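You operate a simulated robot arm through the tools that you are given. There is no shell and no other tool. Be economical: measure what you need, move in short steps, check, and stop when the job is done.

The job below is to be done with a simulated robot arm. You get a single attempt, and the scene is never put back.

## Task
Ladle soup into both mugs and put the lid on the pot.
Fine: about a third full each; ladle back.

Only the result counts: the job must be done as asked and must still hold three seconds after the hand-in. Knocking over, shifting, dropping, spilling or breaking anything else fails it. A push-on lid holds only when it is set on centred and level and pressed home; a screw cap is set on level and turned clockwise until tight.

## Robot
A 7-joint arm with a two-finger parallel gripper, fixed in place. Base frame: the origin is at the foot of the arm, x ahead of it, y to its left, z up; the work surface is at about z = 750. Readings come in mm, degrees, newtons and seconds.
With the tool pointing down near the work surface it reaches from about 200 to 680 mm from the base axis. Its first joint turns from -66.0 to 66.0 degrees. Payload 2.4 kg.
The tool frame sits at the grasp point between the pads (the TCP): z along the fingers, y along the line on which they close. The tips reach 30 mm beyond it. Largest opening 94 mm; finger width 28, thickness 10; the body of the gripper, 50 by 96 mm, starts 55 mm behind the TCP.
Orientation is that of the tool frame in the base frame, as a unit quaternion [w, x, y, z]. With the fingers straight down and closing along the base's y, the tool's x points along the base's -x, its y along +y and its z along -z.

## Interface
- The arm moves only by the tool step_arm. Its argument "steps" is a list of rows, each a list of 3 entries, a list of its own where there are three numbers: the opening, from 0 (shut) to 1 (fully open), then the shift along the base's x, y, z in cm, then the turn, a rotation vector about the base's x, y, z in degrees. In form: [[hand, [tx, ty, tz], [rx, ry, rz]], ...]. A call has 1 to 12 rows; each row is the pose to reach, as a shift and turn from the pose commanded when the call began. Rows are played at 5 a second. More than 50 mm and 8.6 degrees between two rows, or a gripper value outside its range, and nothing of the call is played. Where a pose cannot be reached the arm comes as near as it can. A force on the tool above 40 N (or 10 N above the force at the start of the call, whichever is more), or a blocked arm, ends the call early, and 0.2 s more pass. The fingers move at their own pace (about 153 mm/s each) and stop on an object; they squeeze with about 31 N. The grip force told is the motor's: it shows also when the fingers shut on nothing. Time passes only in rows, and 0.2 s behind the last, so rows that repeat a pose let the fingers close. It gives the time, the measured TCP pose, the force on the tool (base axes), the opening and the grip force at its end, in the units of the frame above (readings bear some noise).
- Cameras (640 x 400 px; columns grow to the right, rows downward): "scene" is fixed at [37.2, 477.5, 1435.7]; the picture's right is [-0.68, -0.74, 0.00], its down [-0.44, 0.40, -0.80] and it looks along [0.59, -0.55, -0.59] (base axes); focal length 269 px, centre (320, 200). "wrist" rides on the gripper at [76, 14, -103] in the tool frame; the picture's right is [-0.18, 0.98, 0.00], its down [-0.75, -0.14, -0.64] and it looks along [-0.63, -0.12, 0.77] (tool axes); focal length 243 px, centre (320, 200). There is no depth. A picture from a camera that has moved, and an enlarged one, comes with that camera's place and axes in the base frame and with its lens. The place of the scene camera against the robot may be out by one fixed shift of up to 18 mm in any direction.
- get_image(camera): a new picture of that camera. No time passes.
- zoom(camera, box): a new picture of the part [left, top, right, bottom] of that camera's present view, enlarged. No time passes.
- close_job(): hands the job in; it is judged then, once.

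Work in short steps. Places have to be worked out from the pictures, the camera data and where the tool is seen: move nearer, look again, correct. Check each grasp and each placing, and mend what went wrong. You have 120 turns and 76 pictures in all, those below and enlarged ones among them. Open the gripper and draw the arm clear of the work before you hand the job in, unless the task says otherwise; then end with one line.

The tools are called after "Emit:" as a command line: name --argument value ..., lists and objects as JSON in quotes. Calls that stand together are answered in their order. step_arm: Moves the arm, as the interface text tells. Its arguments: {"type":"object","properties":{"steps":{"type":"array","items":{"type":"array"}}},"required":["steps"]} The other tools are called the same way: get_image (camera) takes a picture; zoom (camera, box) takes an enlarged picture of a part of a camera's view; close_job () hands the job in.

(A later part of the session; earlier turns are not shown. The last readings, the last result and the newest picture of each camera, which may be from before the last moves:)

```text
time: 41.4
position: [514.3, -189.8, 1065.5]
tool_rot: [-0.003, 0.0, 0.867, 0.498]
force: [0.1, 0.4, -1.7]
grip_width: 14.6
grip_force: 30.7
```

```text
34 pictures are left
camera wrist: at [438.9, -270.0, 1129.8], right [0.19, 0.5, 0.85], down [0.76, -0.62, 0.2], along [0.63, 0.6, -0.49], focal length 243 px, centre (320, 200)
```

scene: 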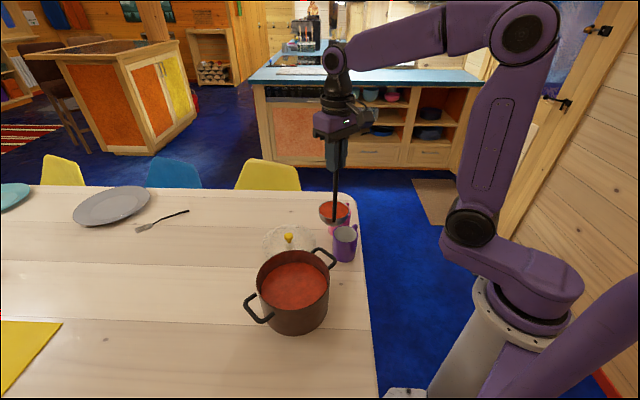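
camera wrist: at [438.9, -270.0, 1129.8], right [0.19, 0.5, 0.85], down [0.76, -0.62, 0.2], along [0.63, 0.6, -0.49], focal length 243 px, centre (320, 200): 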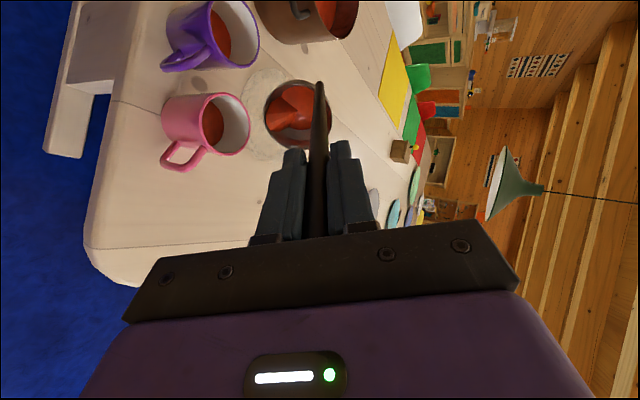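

Clean so far, with soup in the pink mug and none outside. I'll continue to 90°.

Emit:
step_arm --steps '[[0, [0, -1.33, -1.15], [5, 0, 0]], [0, [0, -2.55, -2.41], [10, 0, 0]], [0, [0, -3.66, -3.77], [15, 0, 0]], [0, [0, -4.64, -5.23], [20, 0, 0]], [0, [0, -5.49, -6.76], [25, 0, 0]], [0, [0, -6.21, -8.36], [30, 0, 0]], [0, [0, -6.21, -8.36], [30, 0, 0]], [0, [0, -6.21, -8.36], [30, 0, 0]], [0, [0, -6.21, -8.36], [30, 0, 0]]]'

Emit:
zoom --camera "scene" --box '[320, 190, 365, 265]'

Emit:
get_image --camera "wrist"

```text
time: 43.4
position: [494.1, -212.1, 1003.3]
tool_rot: [-0.004, 0.0, 0.744, 0.668]
force: [0.3, -0.5, -2.3]
grip_width: 14.5
grip_force: 30.6
out of reach, approached as far as the arm can: row 4, 5, 6, 7, 8, 9
```

```text
5.33 times, centred on (342, 228) of scene
camera zoom: at [37.2, 477.5, 1435.7], right [-0.68, -0.74, 0.0], down [-0.44, 0.4, -0.8], along [0.59, -0.55, -0.59], focal length 1435 px, centre (200, 53)
```

zoom: 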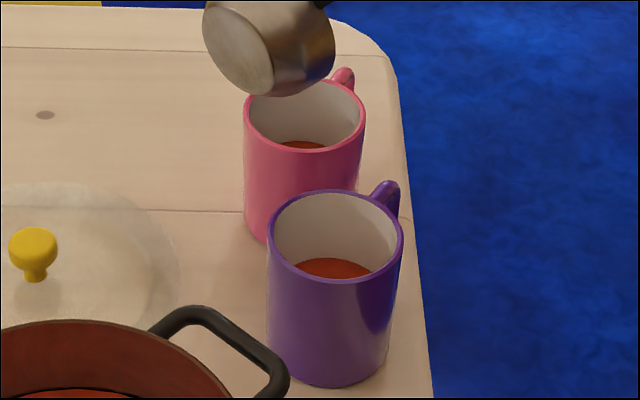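

```text
32 pictures are left
camera wrist: at [419.6, -314.0, 1028.6], right [0.19, 0.11, 0.98], down [0.76, -0.65, -0.07], along [0.63, 0.75, -0.2], focal length 243 px, centre (320, 200)
```

wrist: 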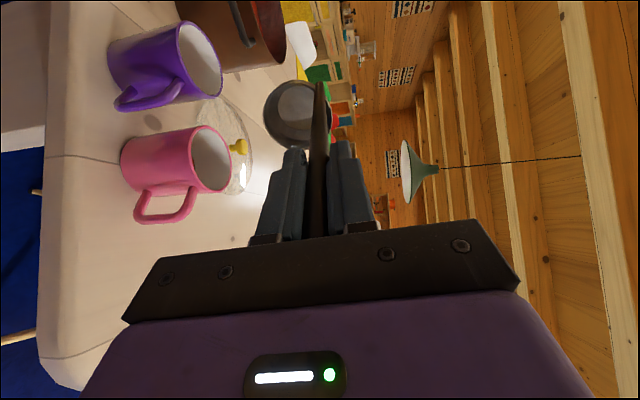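

The arm stopped at 84°, its reach limit, but the bowl is empty and the pink level matches the purple. I'll back out two rows and check where the commanded pose stands.

Emit:
step_arm --steps '[[0, [0, 1.13, 2.4], [-7.5, 0, 0]], [0, [0, 2.55, 4.6], [-15, 0, 0]], [0, [0, 2.55, 4.6], [-15, 0, 0]]]'

```text
time: 44.2
position: [493.1, -188.1, 1051.0]
tool_rot: [-0.004, -0.001, 0.825, 0.564]
force: [-0.6, -0.5, -2.1]
grip_width: 14.6
grip_force: 30.7
```

The commanded pose is the reached one (68.7°). I'll swing upright from there.

Emit:
step_arm --steps '[[0, [0, 0.98, 1.1], [-4, 0, 0]], [0, [0.3, 2.24, 2.3], [-8.7, 0, 0]], [0, [0.6, 4.4, 3.9], [-16.2, 0, 0]], [0, [0.9, 6.74, 5.2], [-23.7, 0, 0]], [0, [1, 9.22, 6.2], [-31.2, 0, 0]], [0, [1, 11.79, 6.9], [-38.7, 0, 0]], [0, [1, 14.41, 7.3], [-46.2, 0, 0]], [0, [1, 17.04, 7.5], [-53.7, 0, 0]], [0, [1, 19.63, 7.5], [-61.2, 0, 0]], [0, [1, 22.13, 7.5], [-68.7, 0, 0]], [0, [1, 22.13, 8.5], [-68.7, 0, 0]]]'

Emit:
get_image --camera "scene"

```text
time: 46.6
position: [502.8, 35.5, 1135.0]
tool_rot: [-0.003, 0.001, 1.0, 0.0]
force: [-0.1, -0.2, -2.4]
grip_width: 14.5
grip_force: 30.9
```

```text
31 pictures are left
```

scene: 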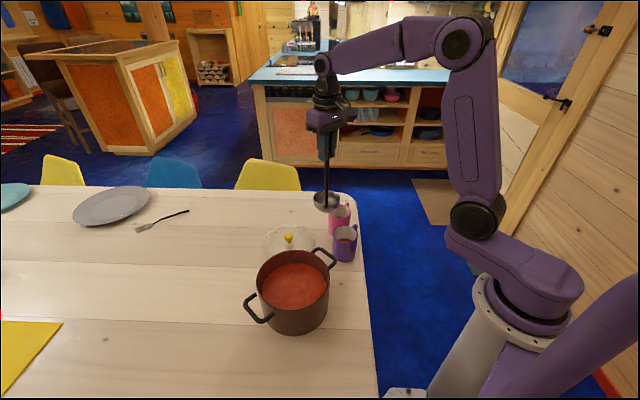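

No spill is visible. I'll carry the ladle back to above its home at (257.2, 172.5).

Emit:
step_arm --steps '[[0, [0, 0, 2.5], [0, 0, 0]], [0, [-3.5, 1.95, 2.5], [0, 0, 0]], [0, [-7, 3.9, 2.5], [0, 0, 0]], [0, [-10.5, 5.86, 2.5], [0, 0, 0]], [0, [-14, 7.8, 2.5], [0, 0, 0]], [0, [-17.5, 9.8, 2.5], [0, 0, 0]], [0, [-21, 11.7, 2.5], [0, 0, 0]], [0, [-24.5, 13.7, 2.5], [0, 0, 0]], [0, [-24.5, 13.7, 2.5], [0, 0, 0]]]'

Emit:
get_image --camera "wrist"

```text
time: 48.6
position: [255.6, 169.5, 1159.8]
tool_rot: [-0.003, 0.0, 1.0, 0.002]
force: [-0.1, 0.1, -3.1]
grip_width: 14.3
grip_force: 31.1
```

```text
30 pictures are left
camera wrist: at [181.6, 183.9, 1263.4], right [0.19, 0.98, 0.0], down [0.76, -0.14, 0.64], along [0.63, -0.12, -0.77], focal length 243 px, centre (320, 200)
```

wrist: 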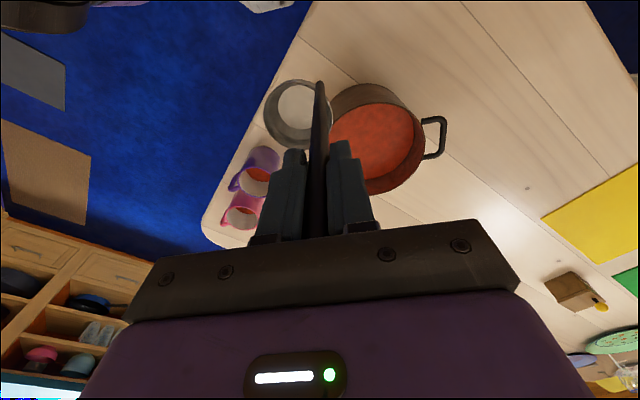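

I'll align to the home pose with a small tilt trim, then lower, going slowly at the end.

Emit:
step_arm --steps '[[0, [0.15, 0.25, -4], [-0.4, 0, 0]], [0, [0.15, 0.25, -8], [-0.4, 0, 0]], [0, [0.15, 0.25, -12], [-0.4, 0, 0]], [0, [0.15, 0.25, -15.5], [-0.4, 0, 0]], [0, [0.15, 0.25, -17.2], [-0.4, 0, 0]], [0, [0.15, 0.25, -17.8], [-0.4, 0, 0]], [0, [0.15, 0.25, -17.8], [-0.4, 0, 0]]]'

Emit:
step_arm --steps '[[0, [0, 0, -0.2], [0, 0, 0]], [0, [0, 0, -0.4], [0, 0, 0]], [0, [0, 0, -0.55], [0, 0, 0]], [0, [0, 0, -0.55], [0, 0, 0]]]'

Emit:
zoom --camera "scene" --box '[300, 210, 420, 335]'

```text
time: 50.2
position: [258.1, 173.5, 980.6]
tool_rot: [-0.002, 0.001, 1.0, -0.002]
force: [-0.5, -0.2, -1.6]
grip_width: 14.9
grip_force: 31.0
```

```text
time: 51.2
position: [257.6, 173.8, 975.6]
tool_rot: [-0.002, 0.001, 1.0, -0.001]
force: [-3.9, 6.9, 21.3]
grip_width: 14.6
grip_force: 31.0
```

```text
3.20 times, centred on (360, 272) of scene
camera zoom: at [36.9, 477.5, 1435.7], right [-0.68, -0.74, 0.0], down [-0.44, 0.4, -0.8], along [0.59, -0.55, -0.59], focal length 861 px, centre (192, -32)
```

zoom: 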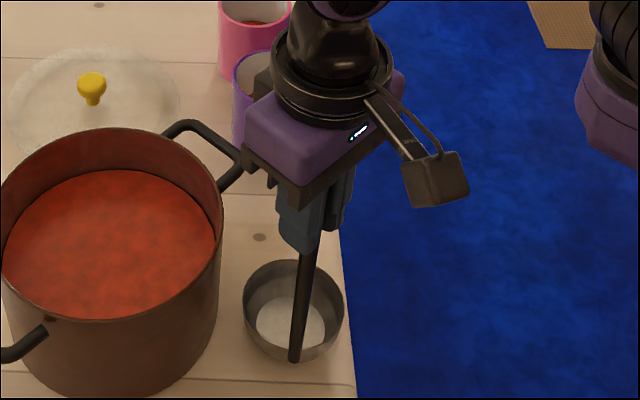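

The ladle is on the table with about 21 N of press. I'll ease up 2.5 mm, then open and check it stands.

Emit:
step_arm --steps '[[0, [0, 0, 0.15], [0, 0, 0]], [0, [0, 0, 0.25], [0, 0, 0]], [0, [0, 0, 0.25], [0, 0, 0]]]'

```text
time: 52.0
position: [259.1, 173.5, 977.4]
tool_rot: [-0.005, 0.001, 1.0, -0.002]
force: [-0.6, 0.2, -2.0]
grip_width: 14.8
grip_force: 30.6
```

It is hanging again, barely off the table. I'll lower 1 mm and then open.

Emit:
step_arm --steps '[[0, [0, 0, -0.1], [0, 0, 0]], [0, [0, 0, -0.12], [0, 0, 0]], [0.15, [0, 0, -0.12], [0, 0, 0]], [0.25, [0, 0, -0.12], [0, 0, 0]], [0.5, [0, 0, -0.12], [0, 0, 0]], [0.9, [0, 0, -0.12], [0, 0, 0]], [0.9, [0, 0, -0.12], [0, 0, 0]]]'

Emit:
zoom --camera "scene" --box '[300, 210, 420, 335]'

Emit:
get_image --camera "wrist"

```text
time: 53.6
position: [258.7, 172.4, 977.3]
tool_rot: [-0.003, 0.001, 1.0, -0.002]
force: [0.1, -0.1, -0.2]
grip_width: 84.7
grip_force: 0.0
```

```text
3.20 times, centred on (360, 272) of scene
camera zoom: at [37.2, 477.5, 1435.7], right [-0.68, -0.74, 0.0], down [-0.44, 0.4, -0.8], along [0.59, -0.55, -0.59], focal length 861 px, centre (192, -32)
```

zoom: 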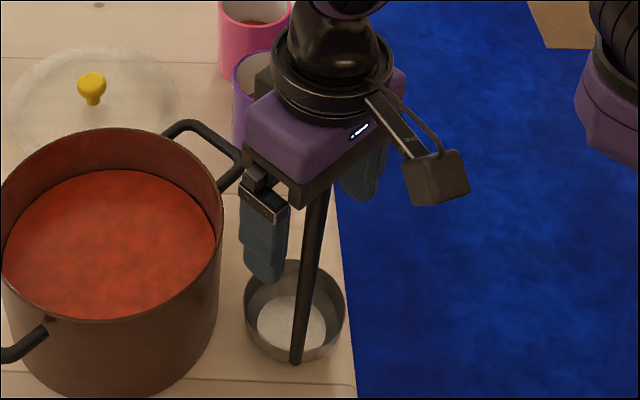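

```text
27 pictures are left
camera wrist: at [183.8, 187.9, 1080.1], right [0.19, 0.98, 0.0], down [0.76, -0.14, 0.64], along [0.63, -0.12, -0.77], focal length 243 px, centre (320, 200)
```

wrist: 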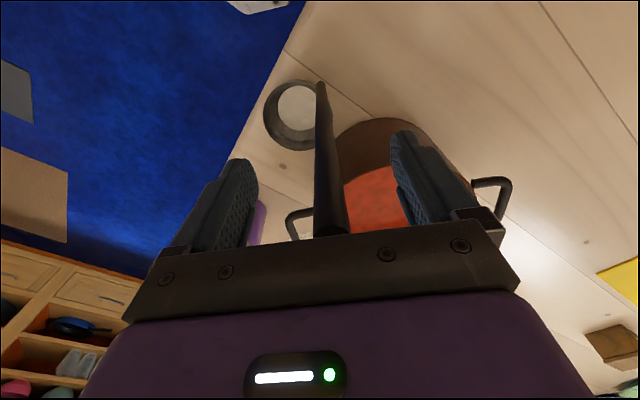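

The ladle stands upright at home. I'll raise straight up clear of it, then travel toward the lid.

Emit:
step_arm --steps '[[0.9, [0, 0, 3], [0, 0, 0]], [0.9, [0, 0, 7], [0, 0, 0]], [0.9, [0, 0, 11], [0, 0, 0]], [0.9, [0, 0, 14], [0, 0, 0]], [0.9, [4, -0.8, 14], [0, 0, 0]], [0.9, [8.5, -1.7, 14], [0, 0, 0]], [0.9, [13, -2.6, 14], [0, 0, 0]], [0.9, [17.5, -3.5, 14], [0, 0, 0]], [0.9, [22, -4.4, 14], [0, 0, 0]], [0.9, [26.5, -5.3, 12], [0, 0, 0]], [0.9, [31, -6.2, 9], [0, 0, 0]], [0.9, [34, -6.9, 5], [0, 0, 0]]]'

Emit:
get_image --camera "wrist"

Emit:
get_image --camera "scene"

```text
refused: row 11 steps farther than a row can; nothing moved
```

```text
26 pictures are left
camera wrist: at [183.8, 187.9, 1080.1], right [0.19, 0.98, 0.0], down [0.76, -0.14, 0.64], along [0.63, -0.12, -0.77], focal length 243 px, centre (320, 200)
```

wrist: 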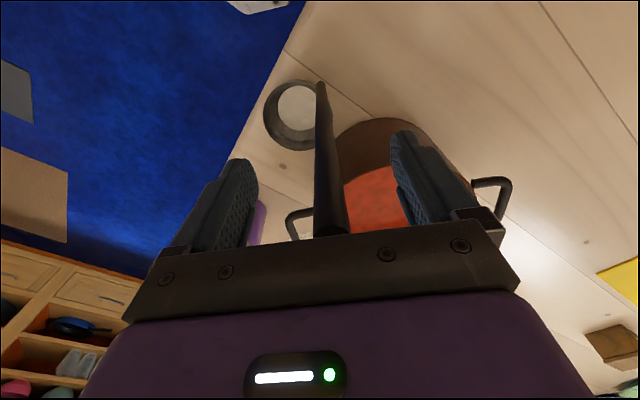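

```text
25 pictures are left
```

scene: 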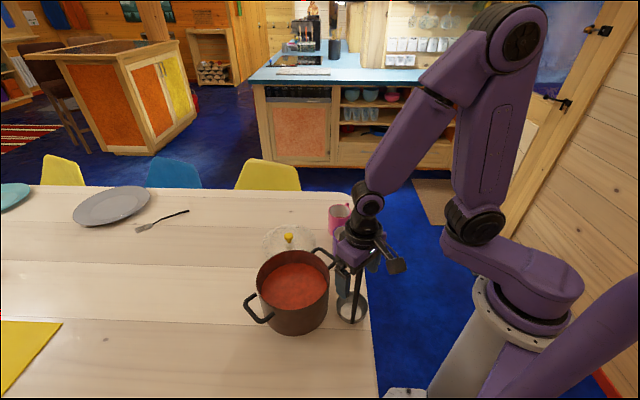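

The call was refused over step size. I'll redo it with smaller rows.

Emit:
step_arm --steps '[[0.9, [0, 0, 3], [0, 0, 0]], [0.9, [0, 0, 7], [0, 0, 0]], [0.9, [0, 0, 11], [0, 0, 0]], [0.9, [0, 0, 14], [0, 0, 0]], [0.9, [4, -0.8, 14], [0, 0, 0]], [0.9, [8.5, -1.7, 14], [0, 0, 0]], [0.9, [13, -2.6, 14], [0, 0, 0]], [0.9, [17.5, -3.5, 14], [0, 0, 0]], [0.9, [22, -4.4, 14], [0, 0, 0]], [0.9, [26, -5.2, 12], [0, 0, 0]], [0.9, [29.5, -6, 9], [0, 0, 0]], [0.9, [31, -6.4, 6], [0, 0, 0]]]'

Emit:
get_image --camera "wrist"

```text
time: 56.2
position: [568.1, 108.9, 1038.6]
tool_rot: [-0.003, 0.001, 1.0, -0.002]
force: [-0.8, -0.2, 0.6]
grip_width: 84.8
grip_force: 0.1
```

```text
24 pictures are left
camera wrist: at [493.5, 123.5, 1140.9], right [0.19, 0.98, 0.0], down [0.76, -0.14, 0.64], along [0.63, -0.12, -0.77], focal length 243 px, centre (320, 200)
```

wrist: 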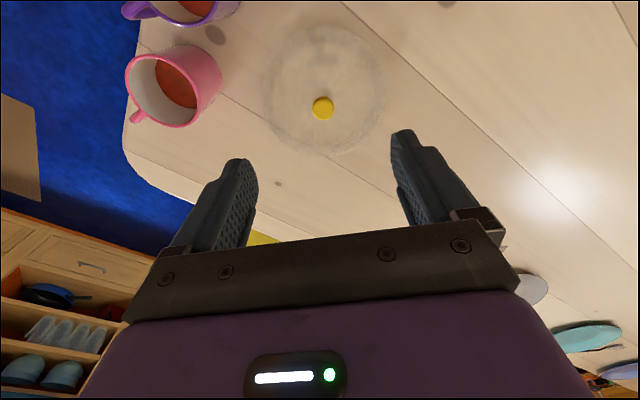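

The knob is near (613, 105), top z≈785. I'll move above it and lower to z≈900 to refine.

Emit:
step_arm --steps '[[0.9, [2.5, -0.2, -2.5], [0, 0, 0]], [0.9, [4.5, -0.4, -6], [0, 0, 0]], [0.9, [4.5, -0.4, -10], [0, 0, 0]], [0.9, [4.5, -0.4, -13.9], [0, 0, 0]], [0.9, [4.5, -0.4, -13.9], [0, 0, 0]]]'

Emit:
get_image --camera "wrist"

Emit:
zoom --camera "scene" --box '[240, 190, 350, 290]'

```text
time: 57.4
position: [615.6, 105.4, 898.5]
tool_rot: [-0.003, 0.0, 1.0, -0.002]
force: [-0.2, -0.9, 0.4]
grip_width: 84.8
grip_force: 0.1
```

```text
23 pictures are left
camera wrist: at [540.7, 120.5, 1001.4], right [0.19, 0.98, 0.0], down [0.76, -0.14, 0.64], along [0.63, -0.12, -0.77], focal length 243 px, centre (320, 200)
```

wrist: 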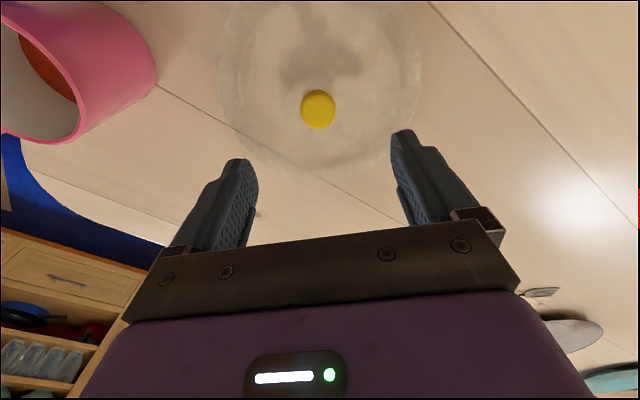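

```text
4.00 times, centred on (295, 240) of scene
camera zoom: at [37.2, 477.5, 1435.7], right [-0.68, -0.74, 0.0], down [-0.44, 0.4, -0.8], along [0.59, -0.55, -0.59], focal length 1076 px, centre (420, 40)
```

zoom: 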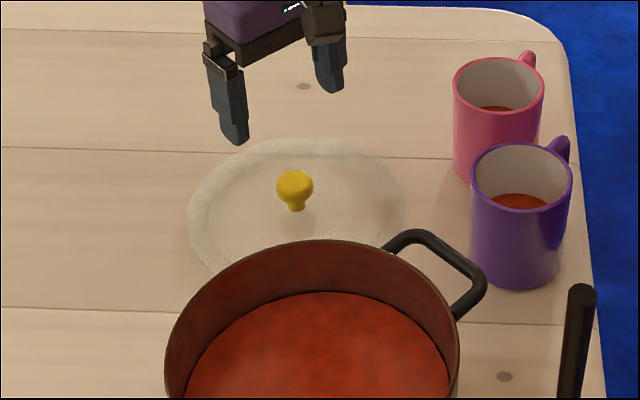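

The knob is about 31 mm wide at (613, 104.5), top z≈788. I'll lower to TCP z≈800 and check before closing.

Emit:
step_arm --steps '[[0.9, [-0.2, -0.1, -4], [0, 0, 0]], [0.9, [-0.2, -0.1, -7], [0, 0, 0]], [0.9, [-0.2, -0.1, -9], [0, 0, 0]], [0.9, [-0.2, -0.1, -9.9], [0, 0, 0]], [0.9, [-0.2, -0.1, -9.9], [0, 0, 0]]]'

Emit:
get_image --camera "wrist"

Emit:
zoom --camera "scene" --box '[255, 200, 325, 270]'

```text
time: 58.6
position: [612.3, 104.2, 800.0]
tool_rot: [-0.003, 0.0, 1.0, -0.002]
force: [0.0, 0.6, 0.0]
grip_width: 85.0
grip_force: 0.0
```

```text
21 pictures are left
camera wrist: at [536.8, 119.4, 902.5], right [0.19, 0.98, 0.0], down [0.76, -0.14, 0.64], along [0.63, -0.12, -0.77], focal length 243 px, centre (320, 200)
```

wrist: 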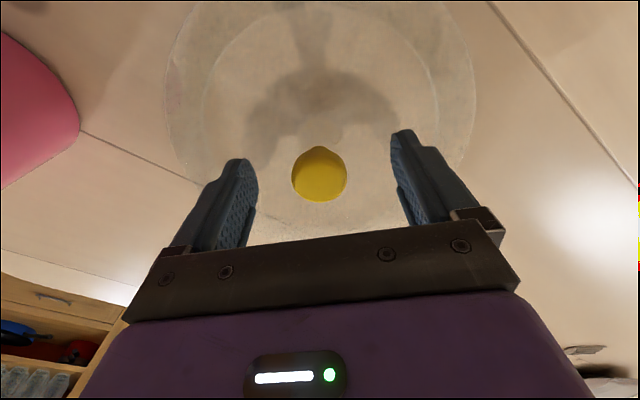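

```text
5.71 times, centred on (290, 235) of scene
camera zoom: at [37.2, 477.5, 1435.7], right [-0.68, -0.74, 0.0], down [-0.44, 0.4, -0.8], along [0.59, -0.55, -0.59], focal length 1538 px, centre (491, 0)
```

zoom: 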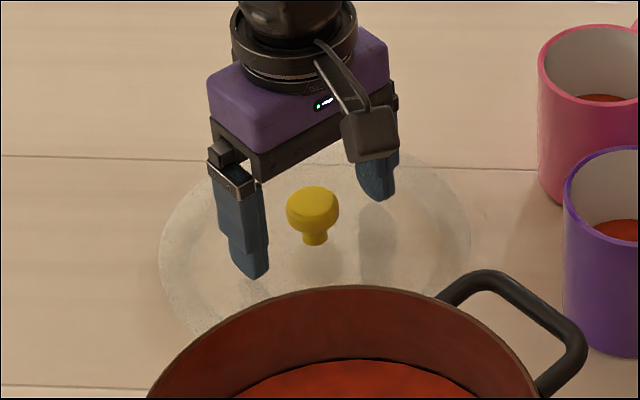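

Triangulated: knob top at (613.3, 104.5, 785). I'll lower 7 mm and close on its head.

Emit:
step_arm --steps '[[0.9, [0.1, 0, -0.4], [0, 0, 0]], [0.9, [0.1, 0, -0.7], [0, 0, 0]], [0.5, [0.1, 0, -0.7], [0, 0, 0]], [0.3, [0.1, 0, -0.7], [0, 0, 0]], [0, [0.1, 0, -0.7], [0, 0, 0]], [0, [0.1, 0, -0.7], [0, 0, 0]], [0, [0.1, 0, -0.7], [0, 0, 0]]]'

Emit:
get_image --camera "wrist"

```text
time: 60.2
position: [614.5, 104.4, 793.1]
tool_rot: [-0.002, 0.002, 1.0, -0.002]
force: [2.2, -5.6, 11.1]
grip_width: 31.3
grip_force: 30.7
```

```text
19 pictures are left
camera wrist: at [538.2, 118.8, 895.9], right [0.19, 0.98, 0.0], down [0.76, -0.14, 0.64], along [0.63, -0.12, -0.77], focal length 243 px, centre (320, 200)
```

wrist: 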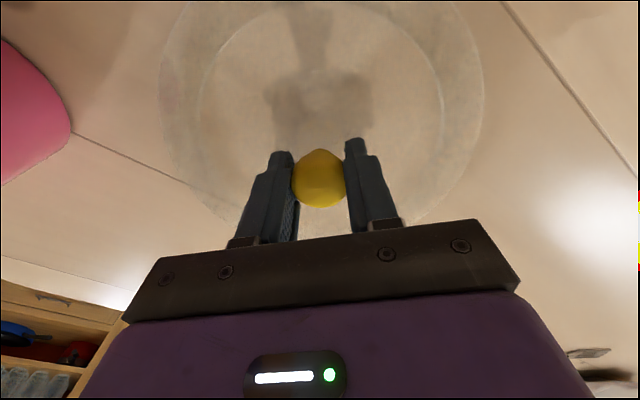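

Gripped at 31.3 mm. I'll lift gently and check that the lid comes up level.

Emit:
step_arm --steps '[[0, [0, 0, 0.5], [0, 0, 0]], [0, [0, 0, 1.5], [0, 0, 0]], [0, [0, 0, 4], [0, 0, 0]], [0, [0, 0, 8], [0, 0, 0]], [0, [0, 0, 12], [0, 0, 0]], [0, [0, 0, 16], [0, 0, 0]], [0, [0, 0, 16], [0, 0, 0]]]'

Emit:
zoom --camera "scene" --box '[240, 150, 370, 290]'

Emit:
get_image --camera "wrist"

```text
time: 61.8
position: [612.5, 105.0, 951.6]
tool_rot: [-0.004, 0.0, 1.0, -0.001]
force: [1.1, -0.2, -3.9]
grip_width: 31.2
grip_force: 31.3
```

```text
2.86 times, centred on (305, 220) of scene
camera zoom: at [37.2, 477.5, 1435.7], right [-0.68, -0.74, 0.0], down [-0.44, 0.4, -0.8], along [0.59, -0.55, -0.59], focal length 769 px, centre (363, 143)
```

zoom: 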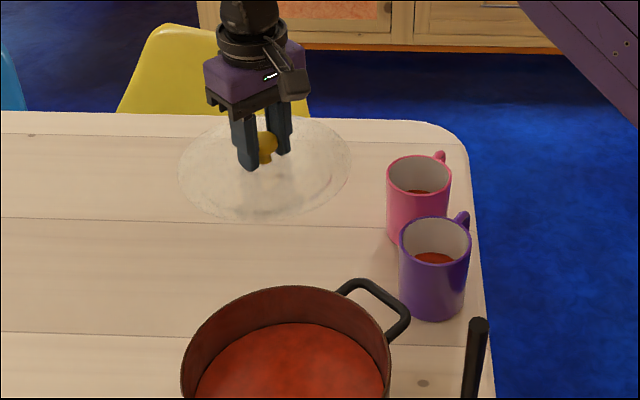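

```text
17 pictures are left
camera wrist: at [536.7, 120.1, 1055.0], right [0.19, 0.98, 0.0], down [0.76, -0.14, 0.64], along [0.63, -0.12, -0.77], focal length 243 px, centre (320, 200)
```

wrist: 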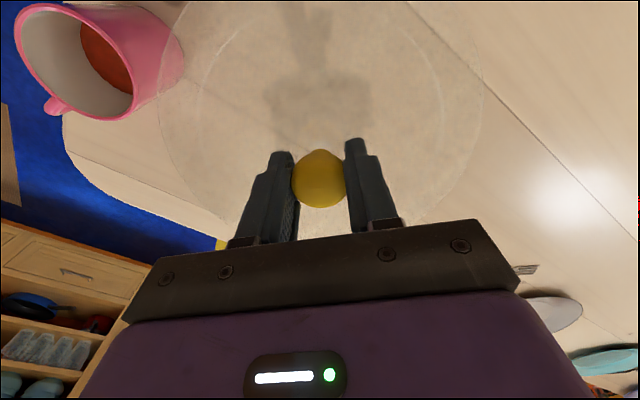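

The lid hangs level, unchanged in the wrist view. I'll carry it over the pot, with first-guess centre (402, 238).

Emit:
step_arm --steps '[[0, [-2, 1.3, 0.5], [0, 0, 0]], [0, [-5.5, 3.5, 1], [0, 0, 0]], [0, [-9, 5.7, 1], [0, 0, 0]], [0, [-12.5, 7.9, 1], [0, 0, 0]], [0, [-16, 10.1, 1], [0, 0, 0]], [0, [-19.2, 12.2, 1], [0, 0, 0]], [0, [-21, 13.3, 1], [0, 0, 0]], [0, [-21, 13.3, 1], [0, 0, 0]]]'

Emit:
get_image --camera "wrist"

Emit:
zoom --camera "scene" --box '[230, 190, 360, 345]'

```text
time: 63.6
position: [401.1, 236.9, 961.2]
tool_rot: [-0.003, 0.001, 1.0, -0.001]
force: [-0.6, 0.3, -2.9]
grip_width: 31.2
grip_force: 31.2
```

```text
16 pictures are left
camera wrist: at [325.9, 252.8, 1064.0], right [0.19, 0.98, 0.0], down [0.76, -0.14, 0.64], along [0.63, -0.12, -0.77], focal length 243 px, centre (320, 200)
```

wrist: 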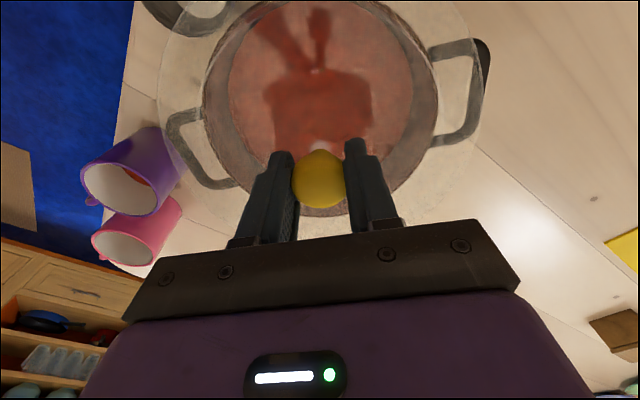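

```text
2.58 times, centred on (295, 268) of scene
camera zoom: at [37.2, 477.5, 1435.7], right [-0.68, -0.74, 0.0], down [-0.44, 0.4, -0.8], along [0.59, -0.55, -0.59], focal length 694 px, centre (384, 26)
```

zoom: 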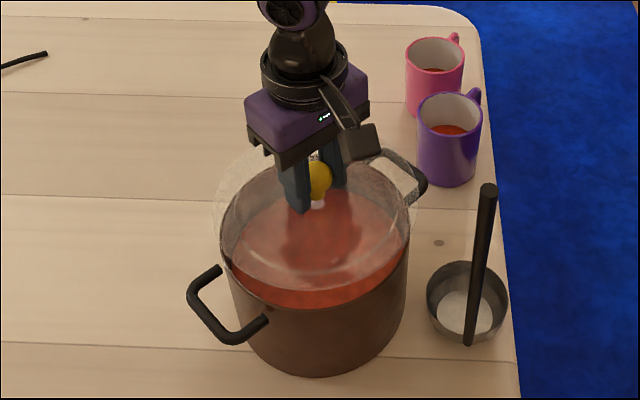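

The pot rim shows through the glass. I'll zoom in to measure centring.

Emit:
zoom --camera "wrist" --box '[140, 0, 500, 240]'

```text
1.67 times, centred on (320, 120) of wrist
camera zoom: at [325.9, 252.8, 1064.0], right [0.19, 0.98, 0.0], down [0.76, -0.14, 0.64], along [0.63, -0.12, -0.77], focal length 404 px, centre (320, 333)
```

zoom: 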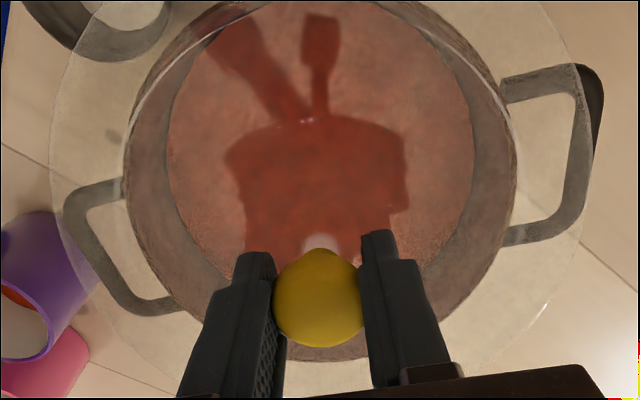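

Fitting the rim gives a pot centre ≈ (411, 236), z≈870. I'll shift 10 mm in +x and lower to about 12 mm above the rim, then compare edges.

Emit:
step_arm --steps '[[0, [0.5, 0, -1], [0, 0, 0]], [0, [1, -0.1, -2.3], [0, 0, 0]], [0, [1, -0.1, -3.4], [0, 0, 0]], [0, [1, -0.1, -3.4], [0, 0, 0]]]'

Emit:
zoom --camera "wrist" --box '[140, 0, 500, 240]'

Emit:
zoom --camera "scene" --box '[240, 220, 345, 340]'

```text
time: 64.6
position: [410.7, 237.0, 928.2]
tool_rot: [-0.002, 0.001, 1.0, -0.002]
force: [0.2, 0.3, -3.0]
grip_width: 31.2
grip_force: 31.2
```

```text
1.67 times, centred on (320, 120) of wrist
camera zoom: at [337.2, 252.0, 1031.0], right [0.19, 0.98, 0.0], down [0.76, -0.14, 0.64], along [0.63, -0.12, -0.77], focal length 404 px, centre (320, 333)
```

zoom: 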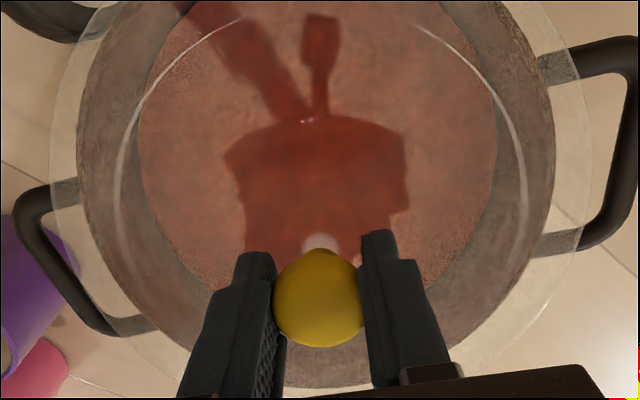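

```text
3.33 times, centred on (292, 280) of scene
camera zoom: at [37.2, 477.5, 1435.7], right [-0.68, -0.74, 0.0], down [-0.44, 0.4, -0.8], along [0.59, -0.55, -0.59], focal length 897 px, centre (412, -67)
```

zoom: 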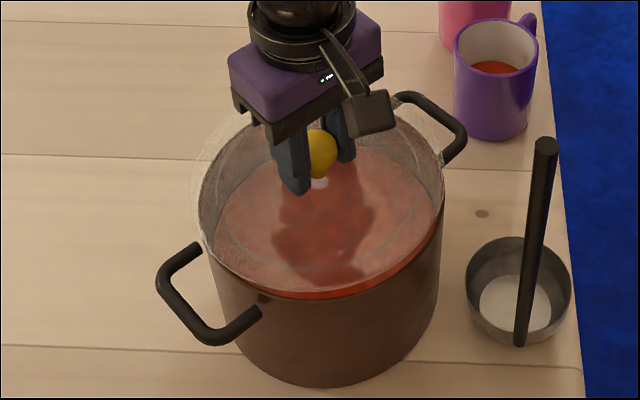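

The lid is about 20 mm above the rim. I'll zoom on the scene's rim region to gauge the remaining offset.

Emit:
zoom --camera "scene" --box '[290, 245, 350, 320]'

Emit:
zoom --camera "scene" --box '[250, 235, 320, 322]'

```text
5.33 times, centred on (320, 282) of scene
camera zoom: at [37.2, 477.5, 1435.7], right [-0.68, -0.74, 0.0], down [-0.44, 0.4, -0.8], along [0.59, -0.55, -0.59], focal length 1435 px, centre (320, -240)
```

zoom: 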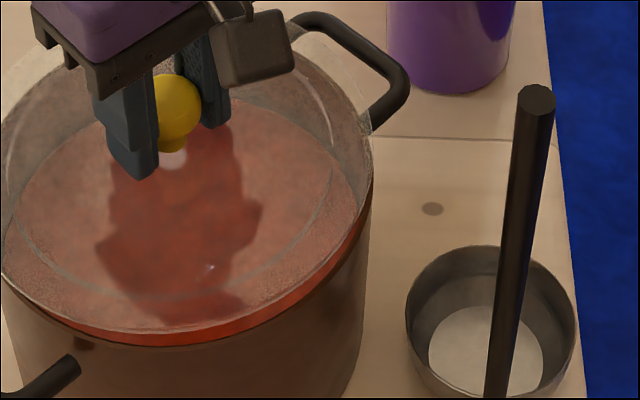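

```text
4.60 times, centred on (285, 278) of scene
camera zoom: at [37.2, 477.5, 1435.7], right [-0.68, -0.74, 0.0], down [-0.44, 0.4, -0.8], along [0.59, -0.55, -0.59], focal length 1237 px, centre (481, -161)
```

zoom: 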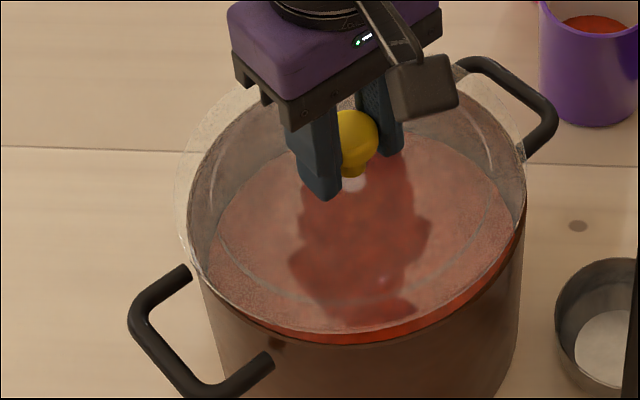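

The estimates converge on pot centre (414, 235), and the lid is at (411, 237). I'll shift (+3, −2) mm, lower to just above contact and look again.

Emit:
step_arm --steps '[[0, [0.3, -0.2, 0], [0, 0, 0]], [0, [0.3, -0.2, -0.5], [0, 0, 0]], [0, [0.3, -0.2, -1.0], [0, 0, 0]], [0, [0.3, -0.2, -1.0], [0, 0, 0]]]'

Emit:
zoom --camera "wrist" --box '[140, 0, 500, 240]'

Emit:
zoom --camera "scene" --box '[250, 235, 345, 322]'

```text
time: 65.6
position: [414.4, 234.8, 918.2]
tool_rot: [-0.003, 0.001, 1.0, -0.002]
force: [-0.5, 0.4, -3.6]
grip_width: 31.4
grip_force: 31.2
```

```text
1.67 times, centred on (320, 120) of wrist
camera zoom: at [340.7, 249.4, 1021.8], right [0.19, 0.98, 0.0], down [0.76, -0.14, 0.64], along [0.63, -0.12, -0.77], focal length 404 px, centre (320, 333)
```

zoom: 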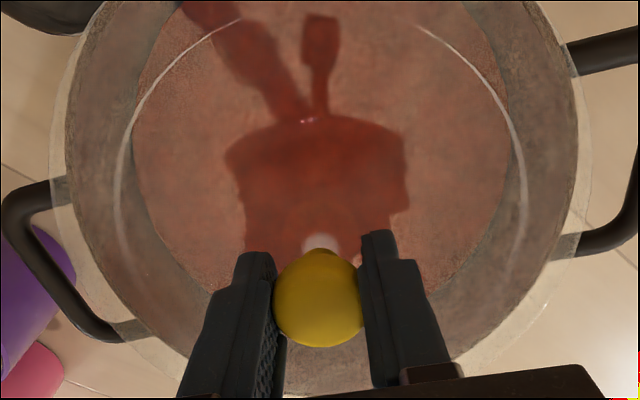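

```text
4.60 times, centred on (298, 278) of scene
camera zoom: at [37.2, 477.5, 1435.7], right [-0.68, -0.74, 0.0], down [-0.44, 0.4, -0.8], along [0.59, -0.55, -0.59], focal length 1237 px, centre (423, -161)
```

zoom: 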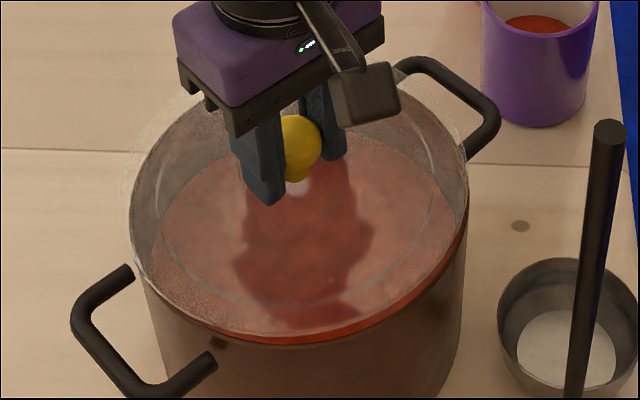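

Centring now agrees within a few mm in both views. I'll apply a small trim (+1.5, −0.5) and lower in 2 mm steps to contact.

Emit:
step_arm --steps '[[0, [0.15, -0.05, -0.2], [0, 0, 0]], [0, [0.15, -0.05, -0.4], [0, 0, 0]], [0, [0.15, -0.05, -0.6], [0, 0, 0]], [0, [0.15, -0.05, -0.8], [0, 0, 0]], [0, [0.15, -0.05, -0.8], [0, 0, 0]]]'

```text
time: 66.4
position: [418.9, 235.8, 915.2]
tool_rot: [0.0, 0.001, 1.0, 0.0]
force: [-1.2, -1.0, 4.6]
grip_width: 31.0
grip_force: 31.4
stopped in row 3: the force on the tool passed its limit (the readings are from after the stop); the commanded pose is now the measured one
```

Contact at z≈914. I'll look at how the lid sits.

Emit:
zoom --camera "wrist" --box '[140, 0, 500, 240]'

Emit:
zoom --camera "scene" --box '[250, 235, 345, 322]'

```text
1.67 times, centred on (320, 120) of wrist
camera zoom: at [343.0, 249.4, 1019.0], right [0.18, 0.98, 0.0], down [0.75, -0.14, 0.64], along [0.63, -0.12, -0.77], focal length 404 px, centre (320, 333)
```

zoom: 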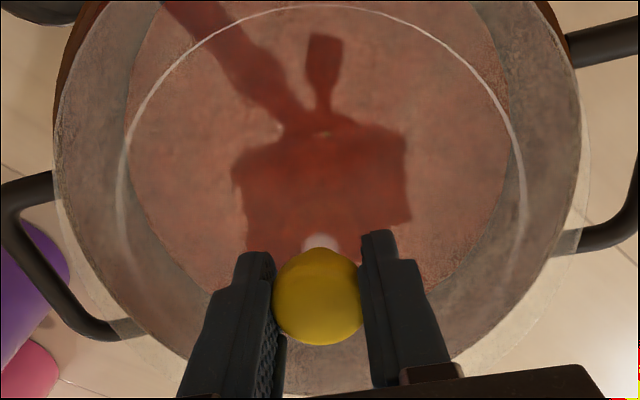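

```text
4.60 times, centred on (298, 278) of scene
camera zoom: at [37.1, 477.4, 1435.7], right [-0.68, -0.74, 0.0], down [-0.44, 0.4, -0.8], along [0.59, -0.55, -0.59], focal length 1237 px, centre (423, -161)
```

zoom: 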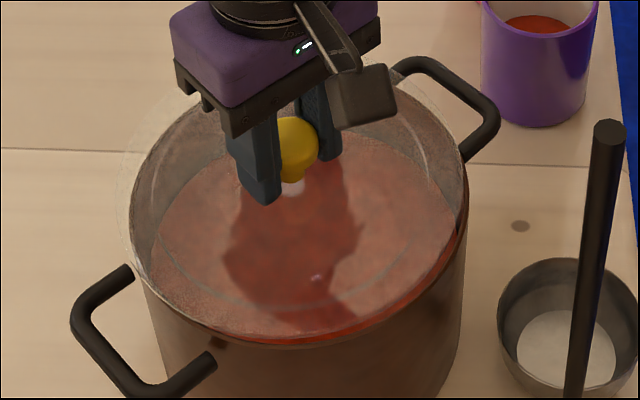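

The lid now sits about 4 mm too far +x and 2–3 mm too far +y, since the near rim is peeking out. I'll lift 8 mm, re-centre to (414.6, 233.3) and lower gently.

Emit:
step_arm --steps '[[0, [0, 0, 0.4], [0, 0, 0]], [0, [0, 0, 0.8], [0, 0, 0]], [0, [-0.43, -0.25, 0.8], [0, 0, 0]], [0, [-0.43, -0.25, 0.8], [0, 0, 0]], [0, [-0.43, -0.25, 0.3], [0, 0, 0]], [0, [-0.43, -0.25, 0.1], [0, 0, 0]], [0, [-0.43, -0.25, 0.1], [0, 0, 0]]]'

```text
time: 68.0
position: [413.6, 231.7, 917.7]
tool_rot: [-0.001, 0.0, 1.0, -0.001]
force: [1.0, -0.2, -2.7]
grip_width: 31.2
grip_force: 31.0
```

Free of contact and level at z≈917. I'll lower 1 mm per row.

Emit:
step_arm --steps '[[0, [0.05, 0.05, -0.1], [0, 0, 0]], [0, [0.05, 0.05, -0.2], [0, 0, 0]], [0, [0.05, 0.05, -0.3], [0, 0, 0]], [0, [0.05, 0.05, -0.4], [0, 0, 0]], [0, [0.05, 0.05, -0.5], [0, 0, 0]]]'

```text
time: 68.8
position: [413.9, 233.7, 914.9]
tool_rot: [0.0, 0.001, 1.0, 0.0]
force: [-2.3, -1.3, 8.9]
grip_width: 31.4
grip_force: 31.2
stopped in row 4: the force on the tool passed its limit (the readings are from after the stop); the commanded pose is now the measured one
```

Contact again at the same height, with no sideways push. I'll check the seat visually.

Emit:
zoom --camera "wrist" --box '[140, 0, 500, 240]'

Emit:
zoom --camera "scene" --box '[250, 235, 345, 322]'

```text
1.67 times, centred on (320, 120) of wrist
camera zoom: at [339.3, 247.8, 1018.5], right [0.19, 0.98, 0.0], down [0.75, -0.14, 0.64], along [0.63, -0.12, -0.77], focal length 404 px, centre (320, 333)
```

zoom: 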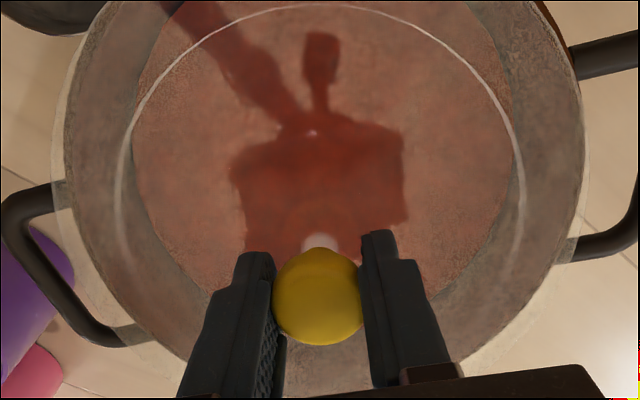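

```text
4.60 times, centred on (298, 278) of scene
camera zoom: at [37.0, 477.4, 1435.7], right [-0.68, -0.74, 0.0], down [-0.44, 0.4, -0.8], along [0.59, -0.55, -0.59], focal length 1237 px, centre (423, -161)
```

zoom: 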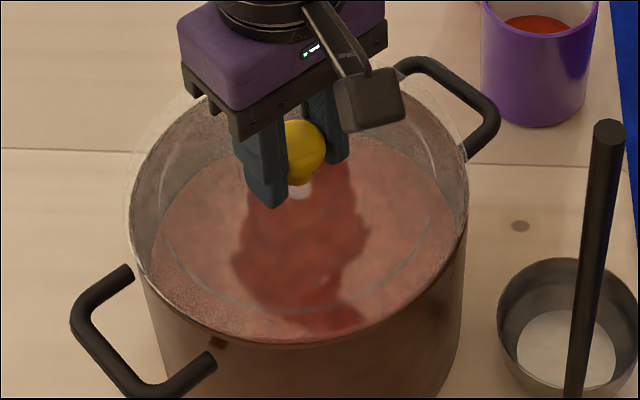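

Centred within about 1 mm. I'll nudge −1 mm in x and press down in small steps.

Emit:
step_arm --steps '[[0, [-0.05, 0, 0.2], [0, 0, 0]], [0, [-0.1, 0.02, 0.2], [0, 0, 0]], [0, [-0.1, 0.02, 0], [0, 0, 0]], [0, [-0.1, 0.02, -0.15], [0, 0, 0]], [0, [-0.1, 0.02, -0.3], [0, 0, 0]], [0, [-0.1, 0.02, -0.45], [0, 0, 0]], [0, [-0.1, 0.02, -0.6], [0, 0, 0]], [0, [-0.1, 0.02, -0.8], [0, 0, 0]]]'

```text
time: 70.0
position: [414.6, 233.5, 916.2]
tool_rot: [0.0, 0.001, 1.0, 0.0]
force: [-2.8, -2.1, 6.5]
grip_width: 31.0
grip_force: 30.5
stopped in row 5: the force on the tool passed its limit (the readings are from after the stop); the commanded pose is now the measured one
```

The press ends in a stiff contact near z≈914. I'll press more gradually, in 0.5 mm steps, to read the force against height.

Emit:
step_arm --steps '[[0, [0, 0, -0.05], [0, 0, 0]], [0, [0, 0, -0.1], [0, 0, 0]], [0, [0, 0, -0.15], [0, 0, 0]], [0, [0, 0, -0.15], [0, 0, 0]]]'

```text
time: 70.8
position: [414.4, 234.6, 916.2]
tool_rot: [0.001, 0.001, 1.0, 0.001]
force: [-2.7, -1.7, 6.7]
grip_width: 31.4
grip_force: 31.0
stopped in row 4: the force on the tool passed its limit (the readings are from after the stop); the commanded pose is now the measured one
```

The contact is rigid at z≈915.5. I'll look closely at the edge seating before releasing.

Emit:
zoom --camera "scene" --box '[250, 255, 340, 318]'

```text
6.35 times, centred on (295, 286) of scene
camera zoom: at [37.0, 477.4, 1435.7], right [-0.68, -0.74, 0.0], down [-0.44, 0.4, -0.8], along [0.59, -0.55, -0.59], focal length 1708 px, centre (479, -349)
```

zoom: 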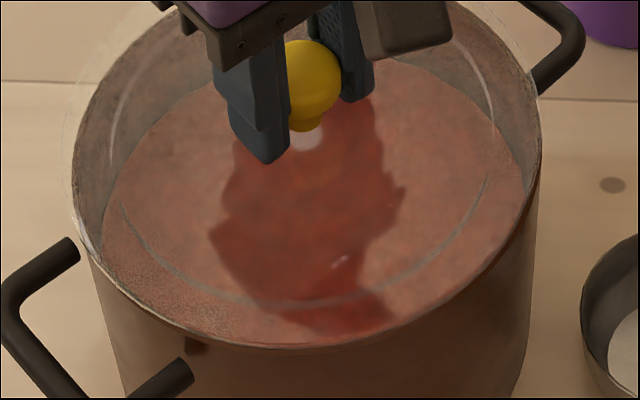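

By the edges in this view, the lid is still about 2–3 mm toward picture-left (+x, +y). I'll shift (−1.7, −1.6) mm and press again.

Emit:
step_arm --steps '[[0, [0, 0, 0.25], [0, 0, 0]], [0, [-0.17, -0.16, 0.25], [0, 0, 0]], [0, [-0.17, -0.16, 0.1], [0, 0, 0]], [0, [-0.17, -0.16, 0], [0, 0, 0]], [0, [-0.17, -0.16, -0.1], [0, 0, 0]], [0, [-0.17, -0.16, -0.2], [0, 0, 0]], [0, [-0.17, -0.16, -0.3], [0, 0, 0]], [0, [-0.17, -0.16, -0.4], [0, 0, 0]], [0, [-0.17, -0.16, -0.5], [0, 0, 0]]]'

```text
time: 72.8
position: [412.5, 233.2, 911.5]
tool_rot: [0.002, 0.001, 1.0, 0.001]
force: [-4.2, -1.1, 37.0]
grip_width: 31.1
grip_force: 30.8
```

It went about 4 mm lower, to 911.5 at 37 N, which looks like seating. I'll press a little further from here.

Emit:
step_arm --steps '[[0, [0, 0, -0.05], [0, 0, 0]], [0, [0, 0, -0.1], [0, 0, 0]], [0, [0, 0, -0.1], [0, 0, 0]]]'

```text
time: 73.2
position: [413.8, 234.2, 911.8]
tool_rot: [0.002, 0.0, 1.0, 0.002]
force: [-1.3, -0.8, 6.8]
grip_width: 31.3
grip_force: 31.4
stopped in row 1: the force on the tool passed its limit (the readings are from after the stop); the commanded pose is now the measured one
```

Now resting at 911.8. I'll release gently, rise clear and look.

Emit:
step_arm --steps '[[0.4, [0, 0, 0], [0, 0, 0]], [0.6, [0, 0, 0], [0, 0, 0]], [0.6, [0, 0, 1.5], [0, 0, 0]], [0.6, [0, 0, 5], [0, 0, 0]], [0.6, [0, 0, 9], [0, 0, 0]], [0.6, [0, 0, 9], [0, 0, 0]]]'

Emit:
zoom --camera "scene" --box '[245, 235, 345, 325]'

```text
time: 74.6
position: [414.1, 236.1, 1002.6]
tool_rot: [0.002, 0.001, 1.0, 0.001]
force: [1.2, -0.6, 0.4]
grip_width: 56.5
grip_force: 0.0
```

```text
4.44 times, centred on (295, 280) of scene
camera zoom: at [37.2, 477.5, 1435.7], right [-0.68, -0.74, 0.0], down [-0.44, 0.4, -0.8], along [0.59, -0.55, -0.59], focal length 1196 px, centre (431, -156)
```

zoom: 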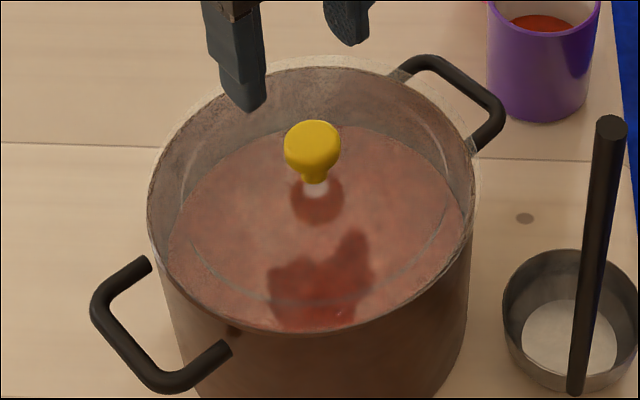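

The lid covers the pot, maybe 2 mm toward picture-right. I'll check from the wrist camera for level and centring.

Emit:
get_image --camera "wrist"

```text
1 pictures are left
camera wrist: at [337.6, 250.4, 1104.5], right [0.19, 0.98, 0.0], down [0.75, -0.14, 0.64], along [0.63, -0.12, -0.77], focal length 243 px, centre (320, 200)
```

wrist: 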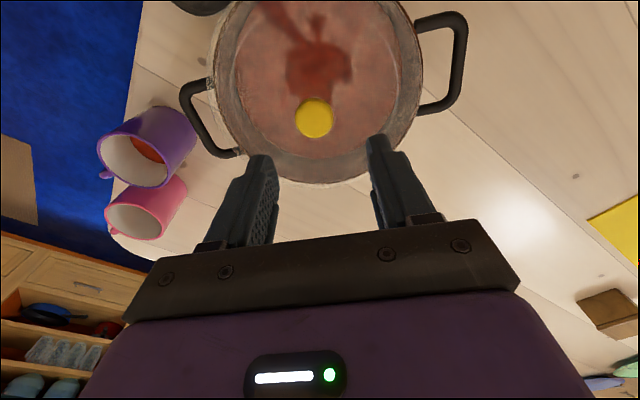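

Combining all the views, the pot centre is (411, 235) and the lid is at about (413, 231). I'll re-grip the knob and then feel whether the lid is seated.

Emit:
step_arm --steps '[[0.6, [-0.08, -0.29, -3], [0, 0, 0]], [0.6, [-0.08, -0.29, -6], [0, 0, 0]], [0.6, [-0.08, -0.29, -8], [0, 0, 0]], [0.6, [-0.08, -0.29, -8.7], [0, 0, 0]], [0.3, [-0.08, -0.29, -8.7], [0, 0, 0]], [0, [-0.08, -0.29, -8.7], [0, 0, 0]], [0, [-0.08, -0.29, -8.7], [0, 0, 0]], [0, [-0.08, -0.29, -8.7], [0, 0, 0]]]'

Emit:
step_arm --steps '[[0, [0, 0, 0.1], [0, 0, 0]], [0, [0, 0, 0.2], [0, 0, 0]], [0, [0, 0, 0.2], [0, 0, 0]]]'

```text
time: 76.4
position: [412.1, 231.1, 914.0]
tool_rot: [0.001, -0.001, 1.0, 0.001]
force: [-2.5, 9.7, 0.7]
grip_width: 30.9
grip_force: 31.2
```

```text
time: 77.2
position: [413.1, 230.4, 916.2]
tool_rot: [0.002, 0.001, 1.0, 0.001]
force: [-2.1, 8.4, 0.3]
grip_width: 30.9
grip_force: 31.2
```

It's inconclusive so far. I'll raise 3 mm more to see whether the lid lifts freely.

Emit:
step_arm --steps '[[0, [0, 0, 0.15], [0, 0, 0]], [0, [0, 0, 0.3], [0, 0, 0]], [0, [0, 0, 0.3], [0, 0, 0]]]'

```text
time: 78.0
position: [413.0, 230.9, 919.2]
tool_rot: [0.002, 0.0, 1.0, 0.001]
force: [0.6, 1.1, -3.6]
grip_width: 31.3
grip_force: 31.0
```

The lid is free now. At 916 it was held sideways (+y force), so it has a shallow lip and the pot centre is further +y, which agrees with (411, 235). I'll shift there and lower slowly.

Emit:
step_arm --steps '[[0, [0, 0, 0.3], [0, 0, 0]], [0, [-0.2, 0.4, 0.3], [0, 0, 0]], [0, [-0.2, 0.4, 0.3], [0, 0, 0]], [0, [-0.2, 0.4, 0], [0, 0, 0]], [0, [-0.2, 0.4, -0.1], [0, 0, 0]], [0, [-0.2, 0.4, -0.2], [0, 0, 0]], [0, [-0.2, 0.4, -0.3], [0, 0, 0]], [0, [-0.2, 0.4, -0.4], [0, 0, 0]], [0, [-0.2, 0.4, -0.4], [0, 0, 0]]]'

```text
time: 80.0
position: [410.5, 235.0, 915.3]
tool_rot: [0.002, 0.001, 1.0, 0.002]
force: [-0.2, 1.1, -2.1]
grip_width: 30.7
grip_force: 30.9
```

No contact down to 915.3. I'll keep lowering.

Emit:
step_arm --steps '[[0, [0, 0, -0.1], [-0.2, 0.2, 0]], [0, [0, 0, -0.2], [-0.2, 0.2, 0]], [0, [0, 0, -0.3], [-0.2, 0.2, 0]], [0, [0, 0, -0.3], [-0.2, 0.2, 0]]]'

```text
time: 81.0
position: [410.8, 234.2, 912.5]
tool_rot: [0.002, 0.001, 1.0, 0.001]
force: [-1.5, -1.6, 20.0]
grip_width: 31.0
grip_force: 31.7
```

20 N at 912.5. I'll press on in 0.5 mm steps.

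Emit:
step_arm --steps '[[0, [0, 0, -0.05], [0, 0, 0]], [0, [0, 0, -0.1], [0, 0, 0]], [0, [0, 0, -0.1], [0, 0, 0]]]'

```text
time: 81.8
position: [412.2, 236.2, 912.8]
tool_rot: [0.001, 0.001, 1.0, 0.001]
force: [2.8, 0.4, 23.1]
grip_width: 30.9
grip_force: 30.7
```

The force is rising only slowly, so something is giving way. I'll press further.

Emit:
step_arm --steps '[[0, [0, 0, -0.1], [0, 0, 0]], [0, [0, 0, -0.2], [0, 0, 0]], [0, [0, 0, -0.3], [0, 0, 0]], [0, [0, 0, -0.3], [0, 0, 0]]]'

```text
time: 82.3
position: [411.4, 233.9, 911.5]
tool_rot: [0.002, 0.001, 1.0, 0.0]
force: [-0.6, -0.7, 4.7]
grip_width: 30.8
grip_force: 30.7
stopped in row 2: the force on the tool passed its limit (the readings are from after the stop); the commanded pose is now the measured one
```

It reached the 40 N limit at about 911. A gentle 1.5 mm pull will show whether the lid now holds.

Emit:
step_arm --steps '[[0, [0, 0, 0.1], [0, 0, 0]], [0, [0, 0, 0.15], [0, 0, 0]], [0, [0, 0, 0.15], [0, 0, 0]]]'

```text
time: 83.1
position: [410.8, 234.6, 912.1]
tool_rot: [0.001, 0.001, 1.0, 0.0]
force: [0.8, 0.0, -2.4]
grip_width: 30.9
grip_force: 31.0
```

The lid rests with no snap. Next I'll probe the lip's play sideways: +3 mm in y, and read the force.

Emit:
step_arm --steps '[[0, [0, 0.1, 0], [0, 0, 0]], [0, [0, 0.2, 0], [0, 0, 0]], [0, [0, 0.3, 0], [0, 0, 0]], [0, [0, 0.3, 0], [0, 0, 0]]]'

Emit:
step_arm --steps '[[0, [0, -0.1, 0], [0, 0, 0]], [0, [0, -0.3, 0], [0, 0, 0]], [0, [0, -0.5, 0], [0, 0, 0]], [0, [0, -0.6, 0], [0, 0, 0]], [0, [0, -0.6, 0], [0, 0, 0]]]'

```text
time: 84.1
position: [412.0, 238.1, 913.5]
tool_rot: [0.001, 0.001, 1.0, 0.0]
force: [0.6, 0.0, -3.1]
grip_width: 30.9
grip_force: 30.5
```

```text
time: 85.3
position: [412.0, 230.9, 912.2]
tool_rot: [0.001, 0.0, 1.0, 0.0]
force: [-0.1, 0.3, -3.1]
grip_width: 31.0
grip_force: 31.2
```

It's free both ways, so the lid isn't engaged here. On the earlier press at (412.7, 233.0) it dropped 4 mm and then held sideways, so that was the seat. I'll go back there and press the same way.

Emit:
step_arm --steps '[[0, [0, 0, 0.3], [0, 0, 0]], [0, [0.13, 0.2, 0.3], [0, 0, 0]], [0, [0.13, 0.2, 0.3], [0, 0, 0]], [0, [0.13, 0.2, 0.1], [0, 0, 0]], [0, [0.13, 0.2, 0], [0, 0, 0]], [0, [0.13, 0.2, -0.1], [0, 0, 0]], [0, [0.13, 0.2, -0.2], [0, 0, 0]], [0, [0.13, 0.2, -0.3], [0, 0, 0]], [0, [0.13, 0.2, -0.4], [0, 0, 0]]]'

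```text
time: 87.3
position: [414.5, 234.5, 911.9]
tool_rot: [0.003, 0.002, 1.0, 0.001]
force: [-0.4, -0.5, 4.9]
grip_width: 30.9
grip_force: 31.5
stopped in row 9: the force on the tool passed its limit (the readings are from after the stop); the commanded pose is now the measured one
```

Stopped at the limit in the last row. I'll test engagement by rising 1 mm and nudging −3 mm in y.

Emit:
step_arm --steps '[[0, [0, 0, 0.1], [0, 0, 0]], [0, [0, -0.1, 0.1], [0, 0, 0]], [0, [0, -0.2, 0.1], [0, 0, 0]], [0, [0, -0.3, 0.1], [0, 0, 0]], [0, [0, -0.3, 0.1], [0, 0, 0]]]'

```text
time: 88.5
position: [413.4, 230.6, 912.6]
tool_rot: [0.002, 0.001, 1.0, 0.001]
force: [-0.1, 0.4, -3.0]
grip_width: 30.5
grip_force: 30.9
```

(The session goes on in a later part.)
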